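You operate a simulated robot arm through the tools that you are given. There is no shell and no other tool. Be economical: measure what you need, move in short steps, check, and stop when the job is done.

Carry out the task below with a simulated robot arm. There is one attempt and no reset: what you move stays moved.

TASK
Take the clothes brush and put it on top of the white papers with the teal clip. Then put the purple spool from the window side of the quilt on top of the dust pad and the green spool on top of the blue china block.

It is judged by the outcome, as a careful person would: the job done as asked, and still so three seconds after it is handed in. It fails if anything else is knocked over, pushed out of place, dropped, spilled or broken.

THE ROBOT
A 7-joint arm with a two-finger parallel gripper, fixed in place. Base frame: the origin is at the foot of the arm, x ahead of it, y to its left, z up; the work surface is at about z = 0. Lengths are in mm, angles in degrees, forces in N, time in s.
With the tool pointing down near the work surface it reaches from about 220 to 580 mm from the base axis. Its first joint turns from -66.0 to 66.0 degrees. Payload 2.5 kg.
Tool frame: the origin (TCP) lies between the finger pads and is the grasp point; the fingertips stand 23 mm ahead of it; z points along the fingers, y is the line along which they close. The gripper opens to 94 mm. The fingers are 38 mm wide and 10 mm thick; the gripper's body (54 by 96 mm) begins 39 mm behind the TCP.
Orientation is that of the tool frame in the base frame, as a unit quaternion [x, y, z, w]. With the fingers straight down and closing along the base's y, the tool's x points along the base's -x, its y along +y and its z along -z.

THE INTERFACE
- The arm moves only by the tool nudge_tool. Its argument "plan" is a list of rows, each a list of 7 numbers: the shift along the base's x, y, z in units of 500 mm (1.0 is 500 mm), then the turn, a rotation vector about the base's x, y, z in units of 120 degrees (1.0 is 120 degrees), then the gripper command, from -1 (fully open) to 1 (shut), values between in proportion. In form: [[x, y, z, wx, wy, wz, hand], ...]. A call has 1 to 20 rows; each row is the pose to reach, as a shift and turn from the pose commanded when the call began. A call with a number of a shift or a turn outside -1 to 1 is refused whole. A row lasts 0.2 s, in which the tool goes at most 50 mm and 8.6 degrees; a call with a longer step from one row to the next is refused whole, and so is a gripper value outside its range. A pose out of reach is approached as far as the arm can. The call stops where the force on the tool passes 40 N (or 10 N more than at its start, if that is more) or the arm is blocked; 0.2 s more then pass. The fingers move at their own pace (about 108 mm/s each) and stop on an object; they squeeze with about 35 N. The grip force told is the motor's: it shows also when the fingers shut on nothing. Time passes only in rows, and 0.2 s behind the last, so rows that repeat a pose let the fingers close. It gives the time, the measured TCP pose, the force on the tool (base axes), the opening and the grip force at its end, in the units of the frame above (readings bear some noise).
- Cameras (640 x 400 px; columns grow to the right, rows downward): "scene" is fixed at [139, -434.3, 527.4]; the picture's right is [0.52, -0.85, 0.00], its down [-0.61, -0.37, -0.70] and it looks along [0.60, 0.37, -0.71] (base axes); focal length 260 px, centre (320, 200). "wrist" rides on the gripper at [-39, 0, -44] in the tool frame; the picture's right is [0.00, -1.00, 0.00], its down [0.97, 0.00, -0.24] and it looks along [0.24, 0.00, 0.97] (tool axes); focal length 218 px, centre (320, 200).
- snapshot(camera): a new picture of that camera. No time passes.
- measure_at(camera, pixels): for up to 12 pixels [column, row] of the newest picture of that camera ("zoom" is the newest enlarged one), the place [x, y, z] in the base frame of the surface seen there, good to about 2 mm. No time passes.
- inspect(camera, box): a new picture of the part [left, top, right, bottom] of that camera's present view, enlarged. No time passes.
- close_job(): hands the job in; it is judged then, once.

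Work in short steps. Measure before you move; look again where a grasp or a placing could have gone wrong, and mend it. You have 80 turns and 38 pictures in all, the two below and enlarged ones among them. Open the gripper and draw the arm clear of the work before you hand the job in, unless the task says otherwise; then end with one line.

The tools are called by a JSON object that holds its "name" and its "arguments". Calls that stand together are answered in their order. nudge_tool: Moves the arm, as the interface text tells. Its arguments: {"type":"object","properties":{"plan":{"type":"array"}},"required":["plan"]} The other tools are called the same way: snapshot (camera) takes a picture; measure_at (camera, pixels) gives the place of the surface under pixels of a picture; inspect (camera, box) takes an enlarged picture of a part of a camera's view; close_job () hands the job in.

At the start:

```text
clock: 0.0
position: [421.4, 107.2, 256.0]
tool_rot: [-0.001, 1.0, 0.0, 0.0]
ft_force: [1.2, 0.4, -0.7]
gripper_width: 94.1
grasp_force: 0.1
```

scene: 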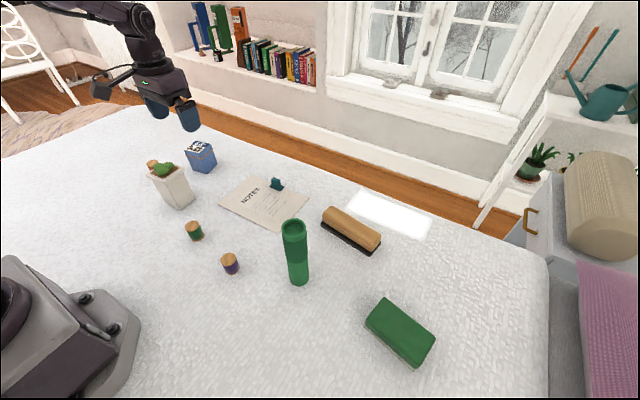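
wrist: 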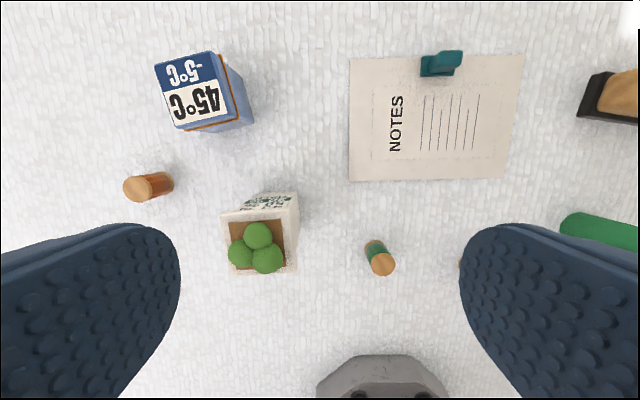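

The scene shows spools at (194,230), (230,263) and (152,165). I'll enlarge the picture to identify the objects and check for a hidden purple spool.

{"name": "inspect", "arguments": {"camera": "scene", "box": [130, 120, 330, 290]}}

{"name": "inspect", "arguments": {"camera": "scene", "box": [270, 170, 470, 380]}}

{"name": "measure_at", "arguments": {"camera": "scene", "pixels": [[194, 224], [194, 238], [230, 256], [230, 270], [200, 146], [276, 184], [293, 222], [350, 225], [400, 320], [152, 163], [265, 205], [172, 172]]}}

```text
2.35 times, centred on (230, 205) of scene
```

zoom: 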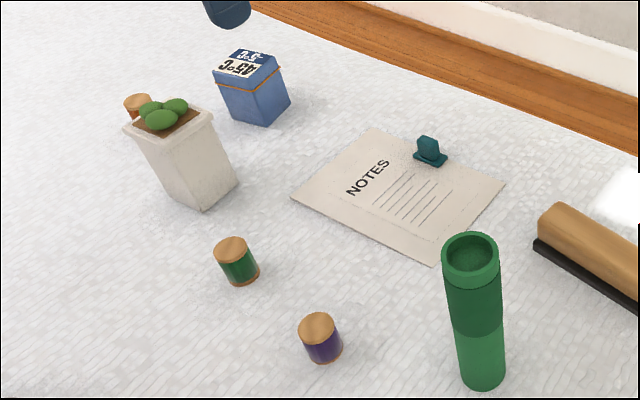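

```text
1.90 times, centred on (370, 275) of scene
```

zoom: 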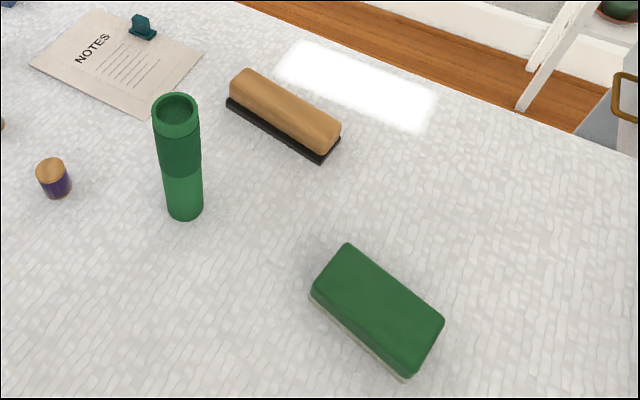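

```text
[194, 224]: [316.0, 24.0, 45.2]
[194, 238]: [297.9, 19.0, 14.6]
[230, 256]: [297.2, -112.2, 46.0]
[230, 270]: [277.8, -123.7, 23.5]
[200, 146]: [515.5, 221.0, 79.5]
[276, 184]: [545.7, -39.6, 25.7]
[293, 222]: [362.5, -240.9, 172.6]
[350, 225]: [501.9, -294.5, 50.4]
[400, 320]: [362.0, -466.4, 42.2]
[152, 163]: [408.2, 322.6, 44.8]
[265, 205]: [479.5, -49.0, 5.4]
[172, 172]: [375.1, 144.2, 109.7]
```

To look behind the green flask, which could hide a second purple spool, I'll move high above the brush and papers and look down.

{"name": "nudge_tool", "arguments": {"plan": [[0, -0.08, 0.04, 0, 0, 0, -1], [0, -0.17, 0.08, 0, 0, 0, -1], [0, -0.26, 0.08, 0, 0, 0, -1], [0, -0.35, 0.08, 0, 0, 0, -1], [0, -0.44, 0.08, 0, 0, 0, -1], [0, -0.53, 0.08, 0, 0, 0, -1], [0, -0.6, 0.08, 0, 0, 0, -1], [0, -0.6, 0.08, 0, 0, 0, -1]]}}

{"name": "snapshot", "arguments": {"camera": "wrist"}}

```text
clock: 1.8
position: [420.1, -194.1, 294.2]
tool_rot: [0.0, 1.0, -0.001, 0.0]
ft_force: [-0.3, -0.8, -0.1]
gripper_width: 93.9
grasp_force: 0.2
```

```text
33 pictures are left
```

wrist: 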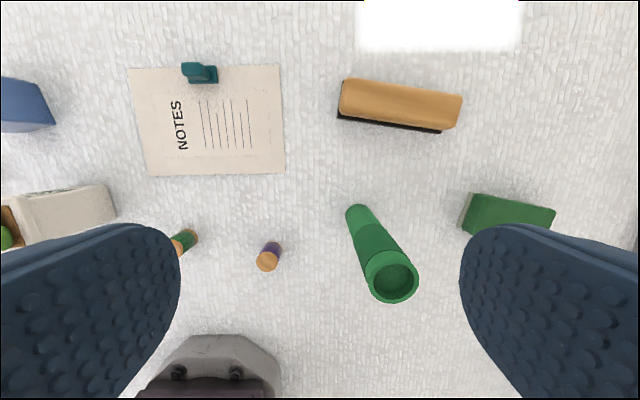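

Only one purple spool exists, so that's the target. I'll measure the brush, papers, clip and flask in this wrist view.

{"name": "measure_at", "arguments": {"camera": "wrist", "pixels": [[345, 90], [460, 105], [402, 100], [342, 118], [440, 131], [132, 72], [279, 68], [284, 172], [150, 173], [200, 73], [190, 70], [216, 72]]}}

{"name": "measure_at", "arguments": {"camera": "scene", "pixels": [[325, 211], [378, 240], [352, 217], [322, 222], [372, 253], [373, 328], [384, 300], [433, 340], [412, 363], [276, 178], [272, 187], [283, 187]]}}

{"name": "inspect", "arguments": {"camera": "scene", "box": [210, 160, 400, 270]}}

```text
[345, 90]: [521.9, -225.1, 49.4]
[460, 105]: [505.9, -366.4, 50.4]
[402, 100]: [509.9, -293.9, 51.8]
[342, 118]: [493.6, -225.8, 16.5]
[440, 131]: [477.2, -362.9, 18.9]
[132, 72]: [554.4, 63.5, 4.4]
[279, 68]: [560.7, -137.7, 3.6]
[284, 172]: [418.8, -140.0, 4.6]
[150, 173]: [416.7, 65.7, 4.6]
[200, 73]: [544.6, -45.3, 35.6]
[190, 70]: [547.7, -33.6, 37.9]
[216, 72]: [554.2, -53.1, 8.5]
```

```text
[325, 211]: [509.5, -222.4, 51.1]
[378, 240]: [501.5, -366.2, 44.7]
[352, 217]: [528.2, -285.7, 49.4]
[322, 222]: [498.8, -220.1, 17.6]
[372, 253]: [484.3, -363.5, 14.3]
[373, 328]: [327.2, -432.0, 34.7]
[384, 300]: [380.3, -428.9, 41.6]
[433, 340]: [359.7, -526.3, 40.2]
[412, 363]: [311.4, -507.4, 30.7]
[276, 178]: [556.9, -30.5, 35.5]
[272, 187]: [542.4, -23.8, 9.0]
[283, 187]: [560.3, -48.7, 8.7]
```

```text
3.37 times, centred on (305, 215) of scene
```

zoom: 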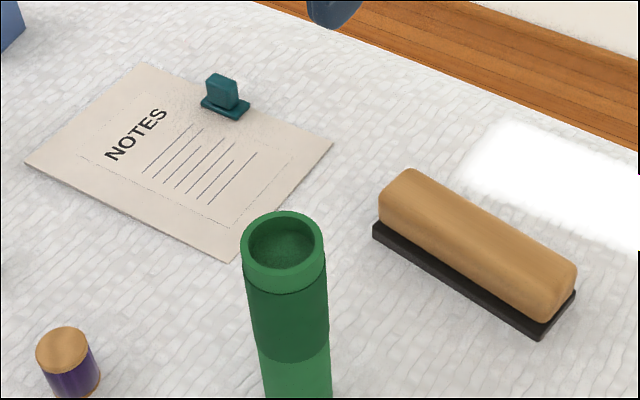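

The brush's long axis runs about 6° off y, with its top at z≈51 and its centre near (508,-295). I'll hover above it, turned to close across its short axis, then look.

{"name": "nudge_tool", "arguments": {"plan": [[0.015, -0.013, 0, 0, 0, -0.067, -1], [0.03, -0.027, 0, 0, 0, -0.134, -1], [0.045, -0.04, 0, 0, 0, -0.201, -1], [0.06, -0.054, 0, 0, 0, -0.268, -1], [0.075, -0.067, 0, 0, 0, -0.335, -1], [0.09, -0.081, 0, 0, 0, -0.402, -1], [0.105, -0.094, 0, 0, 0, -0.469, -1], [0.12, -0.108, 0, 0, 0, -0.536, -1], [0.135, -0.121, -0.02, 0, 0, -0.603, -1], [0.15, -0.135, -0.07, 0, 0, -0.67, -1], [0.165, -0.148, -0.13, 0, 0, -0.737, -1], [0.18, -0.162, -0.19, 0, 0, -0.803, -1], [0.18, -0.162, -0.25, 0, 0, -0.803, -1], [0.18, -0.162, -0.25, 0, 0, -0.803, -1]]}}

{"name": "snapshot", "arguments": {"camera": "wrist"}}

{"name": "snapshot", "arguments": {"camera": "scene"}}

```text
clock: 4.8
position: [511.2, -275.7, 169.4]
tool_rot: [0.746, 0.666, 0.0, 0.0]
ft_force: [0.2, 0.2, 0.0]
gripper_width: 94.0
grasp_force: 0.1
```

```text
31 pictures are left
```

wrist: 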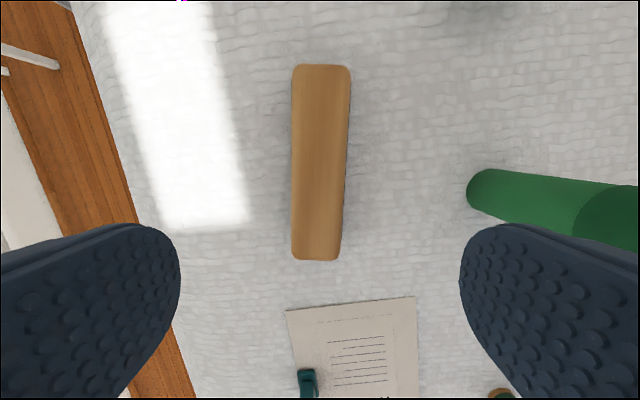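

```text
30 pictures are left
```

scene: 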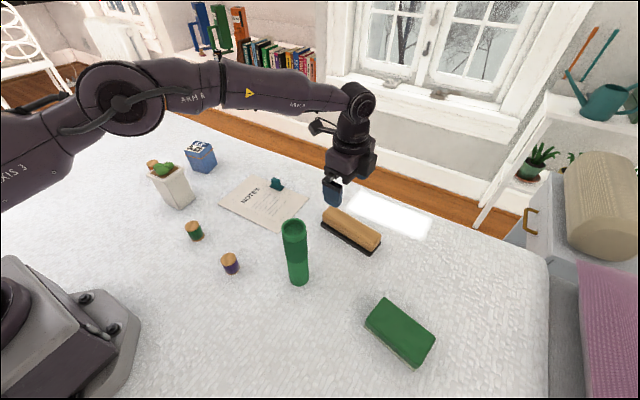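

The tool is in reach and the brush at (320,160) looks nearly aligned. I'll measure the edges of its wooden top.

{"name": "measure_at", "arguments": {"camera": "wrist", "pixels": [[295, 80], [347, 80], [294, 160], [343, 160], [294, 245], [338, 245], [320, 67], [316, 256], [320, 160]]}}

```text
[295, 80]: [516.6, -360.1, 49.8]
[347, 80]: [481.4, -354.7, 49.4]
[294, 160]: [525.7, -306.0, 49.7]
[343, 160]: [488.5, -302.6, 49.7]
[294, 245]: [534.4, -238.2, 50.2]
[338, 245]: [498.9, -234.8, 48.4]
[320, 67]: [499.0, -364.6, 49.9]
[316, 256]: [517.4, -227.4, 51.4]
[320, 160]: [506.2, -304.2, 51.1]
```

The brush centre is (508,-296) at about 7.7°. I'll descend so the tips stop just above the black base, then close.

{"name": "nudge_tool", "arguments": {"plan": [[0, 0, -0.08, 0, 0, -0.011, -1], [0, 0, -0.16, 0, 0, -0.011, -1], [0, 0, -0.22, 0, 0, -0.011, -1], [0, 0, -0.254, 0, 0, -0.011, -1], [0, 0, -0.254, 0, 0, -0.011, -1], [0, 0, -0.254, 0, 0, -0.011, 1], [0, 0, -0.254, 0, 0, -0.011, 1], [0, 0, -0.254, 0, 0, -0.011, 1]]}}

```text
clock: 6.6
position: [510.8, -273.6, 43.0]
tool_rot: [0.753, 0.658, 0.0, -0.001]
ft_force: [0.7, -0.7, -0.2]
gripper_width: 41.6
grasp_force: 35.2
```

Gripped at 41.6 mm. I'll lift it straight up and carry it over to the papers.

{"name": "nudge_tool", "arguments": {"plan": [[0, 0, 0.06, 0, 0, 0, 1], [0, 0, 0.14, 0, 0, 0, 1], [0, 0, 0.18, 0, 0, 0, 1], [-0.01, 0.06, 0.18, 0, 0, 0.02, 1], [-0.03, 0.14, 0.18, 0, 0, 0.04, 1], [-0.05, 0.22, 0.18, 0, 0, 0.064, 1], [-0.06, 0.3, 0.18, 0, 0, 0.064, 1], [-0.07, 0.38, 0.18, 0, 0, 0.064, 1], [-0.077, 0.46, 0.18, 0, 0, 0.064, 1], [-0.077, 0.52, 0.18, 0, 0, 0.064, 1], [-0.077, 0.52, 0.18, 0, 0, 0.064, 1]]}}

{"name": "snapshot", "arguments": {"camera": "scene"}}

{"name": "snapshot", "arguments": {"camera": "wrist"}}

```text
clock: 9.0
position: [471.7, -12.7, 132.8]
tool_rot: [0.707, 0.707, 0.0, 0.001]
ft_force: [0.4, -0.5, -1.9]
gripper_width: 41.5
grasp_force: 34.7
```

```text
29 pictures are left
```

scene: 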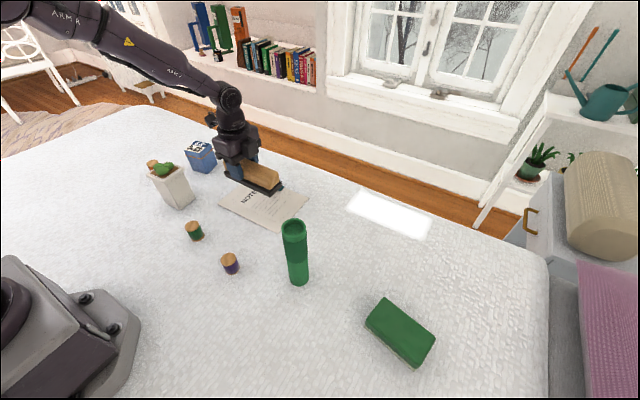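

```text
28 pictures are left
```

wrist: 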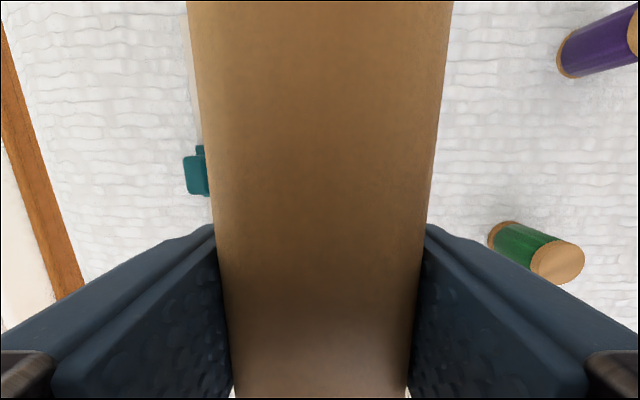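

The brush is held level above the papers. I'll lower it to about 1 mm above them and release with a partial opening to stay clear of the clip.

{"name": "nudge_tool", "arguments": {"plan": [[-0.004, 0, -0.07, 0, 0, 0, 1], [-0.006, 0, -0.12, 0, 0, 0, 1], [-0.006, 0, -0.15, 0, 0, 0, 1], [-0.006, 0, -0.17, 0, 0, 0, 1], [-0.006, 0, -0.17, 0, 0, 0, 1]]}}

{"name": "inspect", "arguments": {"camera": "scene", "box": [190, 120, 350, 250]}}

```text
clock: 10.2
position: [470.4, -11.4, 47.6]
tool_rot: [0.707, 0.707, 0.001, 0.002]
ft_force: [-0.3, -0.1, -1.5]
gripper_width: 41.6
grasp_force: 34.5
```

```text
3.08 times, centred on (270, 185) of scene
```

zoom: 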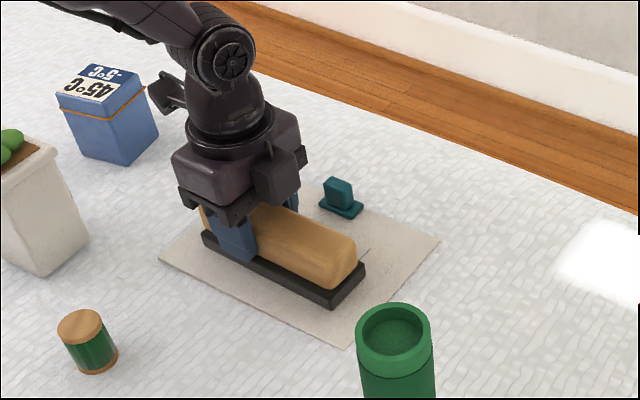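

It's well over the papers and almost touching. I'll lower it 1 mm more, release and rise.

{"name": "nudge_tool", "arguments": {"plan": [[0, 0, -0.003, 0, 0, 0, 1], [0, 0, -0.003, 0, 0, 0, 1], [0, 0, -0.003, 0, 0, 0, -0.35], [0, 0, -0.003, 0, 0, 0, -0.35], [0, 0, 0.04, 0, 0, 0, -0.35], [0, 0, 0.12, 0, 0, 0, -0.35], [0, 0, 0.2, 0, 0, 0, -0.35], [0, 0, 0.28, 0, 0, 0, -0.35], [0, 0, 0.28, 0, 0, 0, -0.35]]}}

{"name": "snapshot", "arguments": {"camera": "scene"}}

{"name": "snapshot", "arguments": {"camera": "wrist"}}

```text
clock: 12.2
position: [472.3, -14.3, 187.9]
tool_rot: [0.707, 0.707, 0.0, 0.0]
ft_force: [-0.2, -0.5, 0.3]
gripper_width: 63.5
grasp_force: 0.0
```

```text
26 pictures are left
```

scene: 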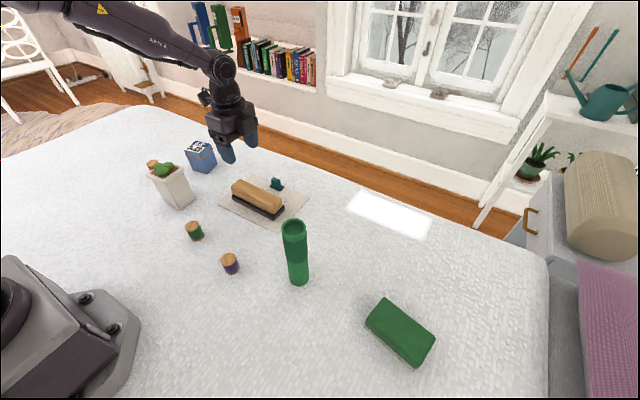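

```text
25 pictures are left
```

wrist: 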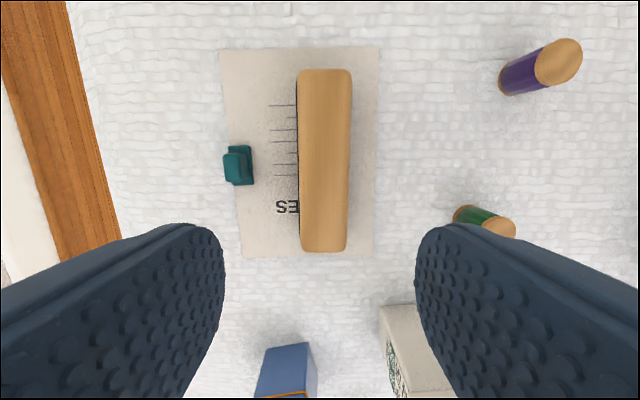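

The brush rests fully on the papers. Next I'll measure the purple and green spools in this view.

{"name": "measure_at", "arguments": {"camera": "wrist", "pixels": [[558, 62], [538, 70], [578, 52], [552, 44], [566, 80], [500, 228], [510, 226], [488, 228]]}}

{"name": "measure_at", "arguments": {"camera": "scene", "pixels": [[230, 258], [223, 258], [237, 258], [230, 254], [230, 262], [187, 225], [200, 225], [194, 221], [194, 229], [199, 150], [192, 150], [208, 145]]}}

```text
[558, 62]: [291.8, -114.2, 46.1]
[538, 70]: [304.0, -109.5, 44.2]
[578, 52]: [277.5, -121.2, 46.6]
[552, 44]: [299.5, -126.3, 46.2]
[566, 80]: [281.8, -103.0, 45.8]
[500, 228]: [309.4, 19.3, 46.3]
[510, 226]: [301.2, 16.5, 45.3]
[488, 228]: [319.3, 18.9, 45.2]
```

```text
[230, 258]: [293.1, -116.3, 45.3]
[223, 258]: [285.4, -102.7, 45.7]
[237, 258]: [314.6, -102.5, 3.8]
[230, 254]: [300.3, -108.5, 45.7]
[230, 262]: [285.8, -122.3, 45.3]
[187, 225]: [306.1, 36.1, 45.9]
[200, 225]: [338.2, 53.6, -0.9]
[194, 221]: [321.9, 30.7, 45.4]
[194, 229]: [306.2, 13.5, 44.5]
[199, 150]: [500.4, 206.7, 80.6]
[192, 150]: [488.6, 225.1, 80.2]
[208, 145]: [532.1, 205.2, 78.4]
```

Purple spool centre is (291,-115), Ø≈30, height 46. I'll hover above it, descend to z≈30 and close.

{"name": "nudge_tool", "arguments": {"plan": [[-0.07, -0.04, 0, 0, 0, 0, -1], [-0.14, -0.08, 0, 0, 0, 0, -1], [-0.22, -0.12, 0, 0, 0, 0, -1], [-0.29, -0.16, 0, 0, 0, 0, -1], [-0.345, -0.19, 0, 0, 0, 0, -1], [-0.363, -0.202, -0.04, 0, 0, 0, -1], [-0.363, -0.202, -0.12, 0, 0, 0, -1], [-0.363, -0.202, -0.12, 0, 0, 0, -1]]}}

{"name": "snapshot", "arguments": {"camera": "wrist"}}

```text
clock: 14.0
position: [288.1, -115.5, 127.1]
tool_rot: [0.707, 0.707, 0.0, 0.001]
ft_force: [0.3, -0.2, -0.3]
gripper_width: 94.0
grasp_force: 0.1
```

```text
24 pictures are left
```

wrist: 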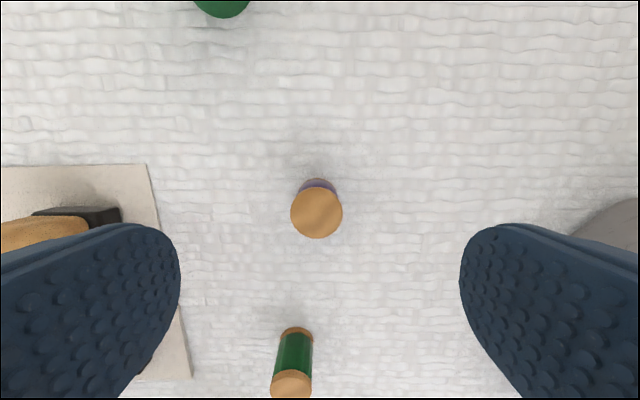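

The spool at (317,212) is centred between the fingers. I'll descend and grip.

{"name": "nudge_tool", "arguments": {"plan": [[0.003, 0, -0.07, 0, 0, 0, -1], [0.004, 0, -0.14, 0, 0, 0, -1], [0.004, 0, -0.18, 0, 0, 0, -1], [0.004, 0, -0.194, 0, 0, 0, -1], [0.004, 0, -0.194, 0, 0, 0, -1], [0.004, 0, -0.194, 0, 0, 0, 0.3], [0.004, 0, -0.194, 0, 0, 0, 1], [0.004, 0, -0.194, 0, 0, 0, 1]]}}

```text
clock: 15.8
position: [288.4, -114.4, 31.8]
tool_rot: [0.707, 0.707, 0.0, 0.0]
ft_force: [-1.1, 1.0, -0.5]
gripper_width: 30.6
grasp_force: 35.0
```

Gripped (30.6 mm). I'll lift it high over the flask's height and swing to the dust pad.

{"name": "nudge_tool", "arguments": {"plan": [[0, 0, 0.08, 0, 0, 0, 1], [0, 0, 0.17, 0, 0, 0, 1], [0, 0, 0.26, 0, 0, 0, 1], [0, 0, 0.35, 0, 0, 0, 1], [0, 0, 0.43, 0, 0, 0, 1], [0.01, -0.07, 0.43, 0, 0, 0, 1], [0.02, -0.15, 0.43, 0, 0, 0, 1], [0.04, -0.23, 0.43, 0, 0, 0, 1], [0.05, -0.31, 0.43, 0, 0, 0, 1], [0.06, -0.39, 0.43, 0, 0, 0, 1], [0.07, -0.47, 0.43, 0, 0, 0, 1], [0.08, -0.55, 0.43, 0, 0, 0, 1], [0.1, -0.62, 0.41, 0, 0, 0, 1], [0.1, -0.62, 0.36, 0, 0, 0, 1], [0.1, -0.62, 0.36, 0, 0, 0, 1]]}}

{"name": "snapshot", "arguments": {"camera": "scene"}}

{"name": "snapshot", "arguments": {"camera": "wrist"}}

```text
clock: 19.0
position: [340.9, -425.0, 212.0]
tool_rot: [0.707, 0.707, 0.0, 0.0]
ft_force: [0.3, 0.6, -1.1]
gripper_width: 30.4
grasp_force: 35.0
```

```text
23 pictures are left
```

scene: 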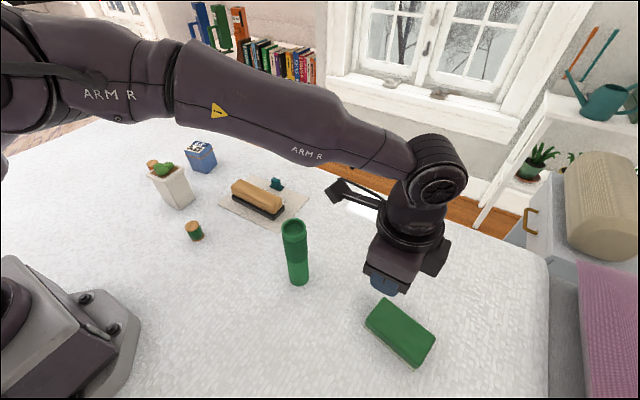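

```text
22 pictures are left
```

wrist: 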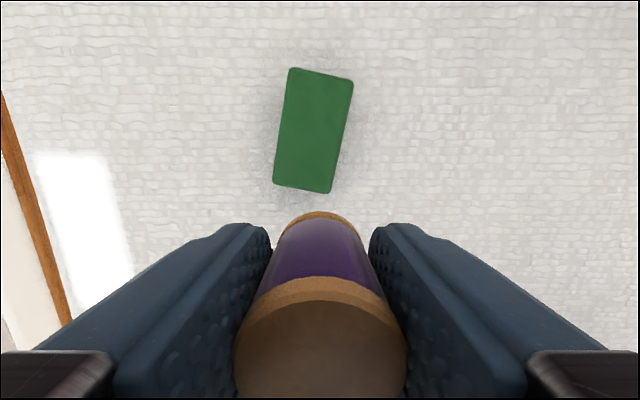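

The pad is fully visible at (313,130). I'll measure its corners and centre.

{"name": "measure_at", "arguments": {"camera": "wrist", "pixels": [[293, 72], [350, 84], [276, 182], [329, 190], [313, 130], [303, 170], [325, 100]]}}

```text
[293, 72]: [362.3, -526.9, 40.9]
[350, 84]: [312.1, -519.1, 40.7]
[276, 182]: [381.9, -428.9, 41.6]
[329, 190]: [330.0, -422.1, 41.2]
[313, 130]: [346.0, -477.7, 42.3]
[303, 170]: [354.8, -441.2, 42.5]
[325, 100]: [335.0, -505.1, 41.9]
```

The pad centre is (347,-474), top z≈42. I'll move above (347,-466) and check that the arm reaches it.

{"name": "nudge_tool", "arguments": {"plan": [[0.008, -0.04, -0.03, 0, 0, 0, 1], [0.012, -0.083, -0.1, 0, 0, 0, 1], [0.012, -0.083, -0.17, 0, 0, 0, 1], [0.012, -0.083, -0.21, 0, 0, 0, 1], [0.012, -0.083, -0.21, 0, 0, 0, 1]]}}

```text
clock: 20.2
position: [348.0, -467.6, 105.1]
tool_rot: [0.707, 0.707, 0.0, 0.0]
ft_force: [0.5, 0.2, 0.2]
gripper_width: 30.8
grasp_force: 35.1
```

It reaches. I'll lower it to just above contact.

{"name": "nudge_tool", "arguments": {"plan": [[0, 0, -0.03, 0, 0, 0, 1], [0, 0, -0.05, 0, 0, 0, 1], [0, 0, -0.06, 0, 0, 0, 1], [0, 0, -0.06, 0, 0, 0, 1]]}}

{"name": "inspect", "arguments": {"camera": "scene", "box": [340, 240, 480, 380]}}

```text
clock: 21.2
position: [346.7, -467.0, 74.4]
tool_rot: [0.707, 0.707, 0.0, 0.0]
ft_force: [0.3, 0.7, -0.8]
gripper_width: 30.8
grasp_force: 35.1
```

```text
2.86 times, centred on (410, 310) of scene
```

zoom: 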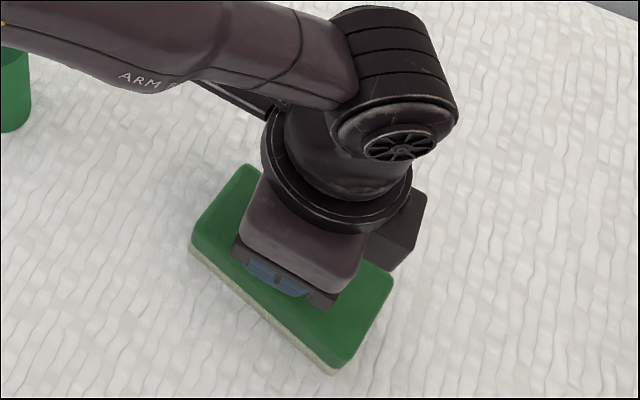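

I can't see the gap from here, so I'll lower 1 mm at a time and watch for contact force.

{"name": "nudge_tool", "arguments": {"plan": [[0, 0, -0.002, 0, 0, 0, 1], [0, 0, -0.003, 0, 0, 0, 1], [0, 0, -0.003, 0, 0, 0, 1]]}}

```text
clock: 22.0
position: [347.4, -465.7, 73.1]
tool_rot: [0.707, 0.708, -0.001, 0.0]
ft_force: [-0.5, 0.1, -1.2]
gripper_width: 30.4
grasp_force: 35.3
```

{"name": "nudge_tool", "arguments": {"plan": [[0, 0, -0.002, 0, 0, 0, 1], [0, 0, -0.002, 0, 0, 0, 1]]}}

```text
clock: 22.6
position: [346.3, -465.9, 74.0]
tool_rot: [0.707, 0.708, 0.0, 0.0]
ft_force: [-0.8, 0.6, 0.1]
gripper_width: 30.6
grasp_force: 35.0
```

Commanded height puts the spool bottom within about 0.5 mm of the pad top. I'll release gently and rise.

{"name": "nudge_tool", "arguments": {"plan": [[0, 0, 0, 0, 0, 0, 0.2], [0, 0, 0, 0, 0, 0, -0.3], [0, 0, 0, 0, 0, 0, -0.3], [0, 0, 0.05, 0, 0, 0, -0.3], [0, 0, 0.13, 0, 0, 0, -0.3], [0, 0, 0.22, 0, 0, 0, -0.3], [0, 0, 0.3, 0, 0, 0, -0.3], [-0.02, 0.04, 0.35, 0, 0, 0, -1], [-0.02, 0.04, 0.35, 0, 0, 0, -1]]}}

{"name": "snapshot", "arguments": {"camera": "wrist"}}

```text
clock: 24.6
position: [333.4, -447.5, 250.1]
tool_rot: [0.707, 0.708, 0.0, 0.0]
ft_force: [0.1, 0.3, -0.2]
gripper_width: 94.1
grasp_force: 0.0
```

```text
20 pictures are left
```

wrist: 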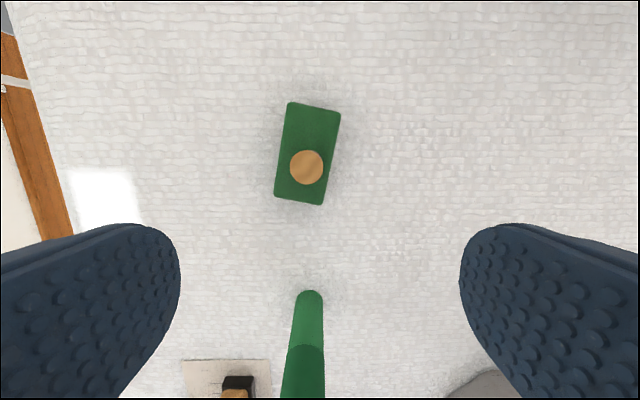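

The purple spool stands on the pad at (306,167). I'll travel back high, turning the fingers to close along y, and hover over the green spool near (311,21).

{"name": "nudge_tool", "arguments": {"plan": [[-0.004, 0.078, 0, 0, 0, 0.0625, -1], [-0.008, 0.156, 0, 0, 0, 0.125, -1], [-0.012, 0.234, 0, 0, 0, 0.1875, -1], [-0.016, 0.312, 0, 0, 0, 0.25, -1], [-0.02, 0.39, 0, 0, 0, 0.3125, -1], [-0.024, 0.468, 0, 0, 0, 0.375, -1], [-0.028, 0.546, 0, 0, 0, 0.4375, -1], [-0.032, 0.624, 0, 0, 0, 0.5, -1], [-0.036, 0.702, 0, 0, 0, 0.5625, -1], [-0.04, 0.78, 0, 0, 0, 0.625, -1], [-0.045, 0.858, 0, 0, 0, 0.6875, -1], [-0.045, 0.935, 0, 0, 0, 0.75, -1], [-0.045, 0.935, -0.08, 0, 0, 0.75, -1], [-0.045, 0.935, -0.16, 0, 0, 0.75, -1], [-0.045, 0.935, -0.24, 0, 0, 0.75, -1], [-0.045, 0.935, -0.24, 0, 0, 0.75, -1]]}}

{"name": "snapshot", "arguments": {"camera": "wrist"}}

```text
clock: 28.0
position: [312.1, 23.3, 127.8]
tool_rot: [0.0, 1.0, 0.0, 0.0]
ft_force: [-0.4, 0.3, -0.2]
gripper_width: 94.0
grasp_force: 0.0
```

```text
19 pictures are left
```

wrist: 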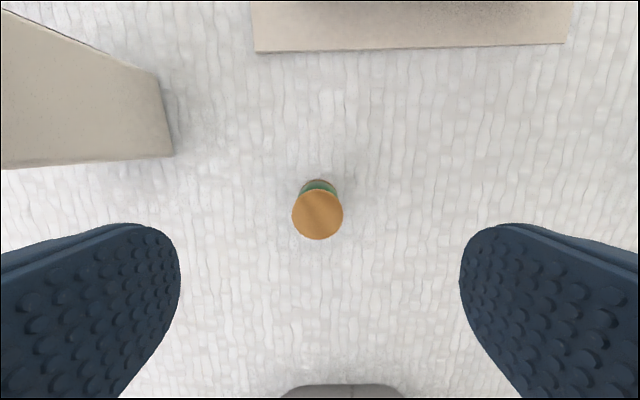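

It's centred. I'll check the pot's clearance and its top and base edges first.

{"name": "measure_at", "arguments": {"camera": "wrist", "pixels": [[318, 214], [170, 155], [155, 75], [30, 165], [5, 12], [294, 214], [342, 214], [318, 238]]}}

```text
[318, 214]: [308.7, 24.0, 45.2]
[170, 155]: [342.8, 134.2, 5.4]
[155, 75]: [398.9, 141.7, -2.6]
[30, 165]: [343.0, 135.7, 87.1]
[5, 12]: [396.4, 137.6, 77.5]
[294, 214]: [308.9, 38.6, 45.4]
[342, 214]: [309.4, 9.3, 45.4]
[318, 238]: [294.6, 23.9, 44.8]
```

The pot starts at y≈134, so there's room. I'll descend and grip the green spool.

{"name": "nudge_tool", "arguments": {"plan": [[-0.003, 0.001, -0.07, 0, 0, 0, -1], [-0.005, 0.001, -0.14, 0, 0, 0, -1], [-0.005, 0.001, -0.18, 0, 0, 0, -1], [-0.005, 0.001, -0.194, 0, 0, 0, -1], [-0.005, 0.001, -0.194, 0, 0, 0, -1], [-0.005, 0.001, -0.194, 0, 0, 0, 0.3], [-0.005, 0.001, -0.194, 0, 0, 0, 1], [-0.005, 0.001, -0.194, 0, 0, 0, 1]]}}

```text
clock: 29.8
position: [311.4, 21.6, 32.0]
tool_rot: [0.0, 1.0, 0.0, 0.0]
ft_force: [0.4, -0.1, 0.1]
gripper_width: 30.4
grasp_force: 35.0
```

Gripped. I'll lift it high and move toward the blue block, stopping short to measure its top.

{"name": "nudge_tool", "arguments": {"plan": [[0, 0, 0.08, 0, 0, 0, 1], [0, 0, 0.17, 0, 0, 0, 1], [0, 0, 0.26, 0, 0, 0, 1], [0, 0, 0.35, 0, 0, 0, 1], [0, 0, 0.42, 0, 0, 0, 1], [0.06, 0.05, 0.42, 0, 0, 0, 1], [0.12, 0.11, 0.42, 0, 0, 0, 1], [0.18, 0.17, 0.42, 0, 0, 0, 1], [0.24, 0.23, 0.42, 0, 0, 0, 1], [0.28, 0.29, 0.42, 0, 0, 0, 1], [0.3, 0.35, 0.42, 0, 0, 0, 1], [0.3, 0.38, 0.42, 0, 0, 0, 1], [0.3, 0.38, 0.42, 0, 0, 0, 1]]}}

{"name": "snapshot", "arguments": {"camera": "wrist"}}

{"name": "inspect", "arguments": {"camera": "scene", "box": [130, 80, 290, 210]}}

```text
clock: 32.6
position: [460.4, 210.3, 241.7]
tool_rot: [0.001, 1.0, 0.0, 0.0]
ft_force: [0.3, -0.4, -0.7]
gripper_width: 30.4
grasp_force: 35.4
```

```text
18 pictures are left
```

wrist: 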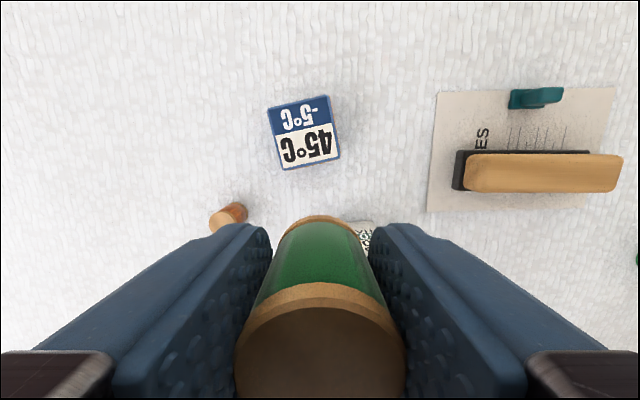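

```text
3.08 times, centred on (210, 145) of scene
```

zoom: 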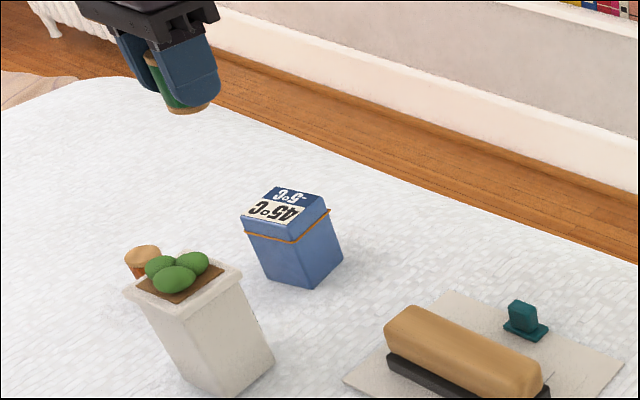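

Now I'll measure the blue block's top corners.

{"name": "measure_at", "arguments": {"camera": "wrist", "pixels": [[269, 110], [326, 97], [281, 168], [339, 156], [304, 132], [304, 150], [300, 115]]}}

```text
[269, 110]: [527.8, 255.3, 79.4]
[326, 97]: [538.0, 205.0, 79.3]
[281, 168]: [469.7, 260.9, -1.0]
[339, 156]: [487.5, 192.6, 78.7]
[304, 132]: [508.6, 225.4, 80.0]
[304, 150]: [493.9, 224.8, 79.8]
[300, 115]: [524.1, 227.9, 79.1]
```

The block top centre is (508,224) at z≈79.5. I'll move above it and descend to about 20 mm over it.

{"name": "nudge_tool", "arguments": {"plan": [[0.06, 0.015, 0, 0, 0, 0, 1], [0.094, 0.025, -0.05, 0, 0, 0, 1], [0.094, 0.025, -0.13, 0, 0, 0, 1], [0.094, 0.025, -0.2, 0, 0, 0, 1], [0.094, 0.025, -0.22, 0, 0, 0, 1], [0.094, 0.025, -0.22, 0, 0, 0, 1]]}}

{"name": "inspect", "arguments": {"camera": "scene", "box": [150, 80, 270, 200]}}

```text
clock: 34.0
position: [507.6, 224.3, 130.2]
tool_rot: [0.0, 1.0, 0.0, 0.0]
ft_force: [0.3, 0.0, 0.5]
gripper_width: 30.6
grasp_force: 35.1
```

```text
3.33 times, centred on (210, 140) of scene
```

zoom: 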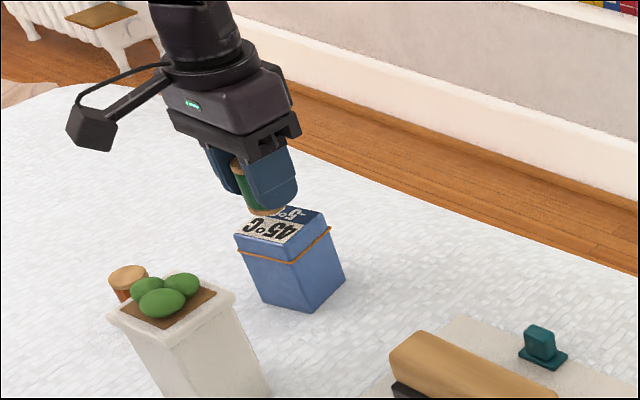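

Aligned over the block. I'll lower it 19.5 mm to near contact.

{"name": "nudge_tool", "arguments": {"plan": [[0, 0, -0.02, 0, 0, 0, 1], [0, 0, -0.034, 0, 0, 0, 1], [0, 0, -0.04, 0, 0, 0, 1], [0, 0, -0.04, 0, 0, 0, 1]]}}

{"name": "inspect", "arguments": {"camera": "scene", "box": [170, 110, 240, 180]}}

```text
clock: 35.0
position: [509.0, 223.3, 112.6]
tool_rot: [0.0, 1.0, 0.0, -0.001]
ft_force: [0.0, 0.8, -0.6]
gripper_width: 30.5
grasp_force: 35.0
```

```text
5.71 times, centred on (205, 145) of scene
```

zoom: 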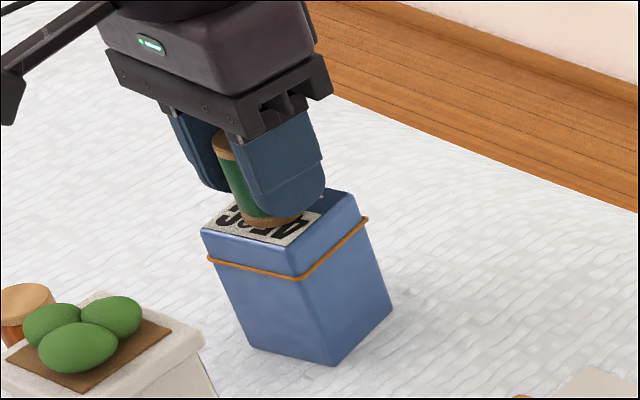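

The spool sits over the block's centre, essentially at contact. I'll release and rise.

{"name": "nudge_tool", "arguments": {"plan": [[0, 0, -0.001, 0, 0, 0, 1], [0, 0, -0.001, 0, 0, 0, 0.2], [0, 0, -0.001, 0, 0, 0, -0.3], [0, 0, -0.001, 0, 0, 0, -0.3], [0, 0, 0.04, 0, 0, 0, -0.3], [0, 0, 0.12, 0, 0, 0, -0.3], [0, 0, 0.2, 0, 0, 0, -0.3], [0, 0, 0.28, 0, 0, 0, -0.3], [-0.06, -0.06, 0.32, 0, 0, 0, -1], [-0.12, -0.12, 0.34, 0, 0, 0, -1], [-0.12, -0.12, 0.34, 0, 0, 0, -1]]}}

{"name": "snapshot", "arguments": {"camera": "scene"}}

{"name": "snapshot", "arguments": {"camera": "wrist"}}

```text
clock: 37.4
position: [448.4, 165.4, 283.4]
tool_rot: [0.0, 1.0, 0.001, 0.0]
ft_force: [-0.9, -0.4, 0.1]
gripper_width: 94.0
grasp_force: 0.1
```

```text
14 pictures are left
```

scene: 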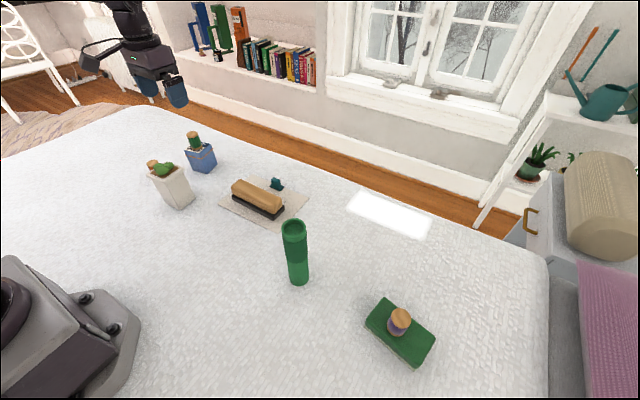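

```text
13 pictures are left
```

wrist: 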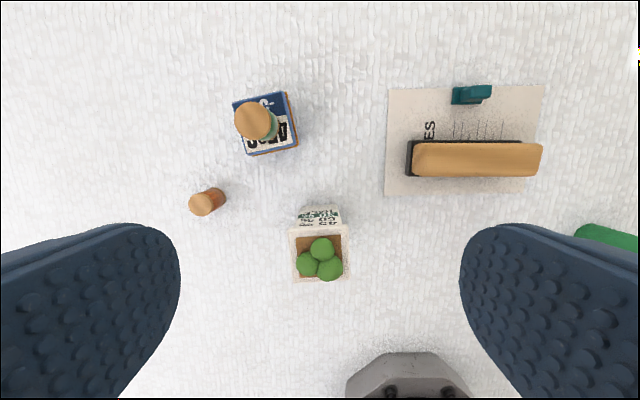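

All three objects are in place and upright, nothing else has moved, and the arm is clear with the gripper open. I'll hand the job in.

{"name": "close_job", "arguments": {}}

```text
The job is handed in.
```

The clothes brush is on the papers with the teal clip, the purple spool (the only one on the quilt) is on the dust pad, and the green spool is on the blue block; the job is handed in.
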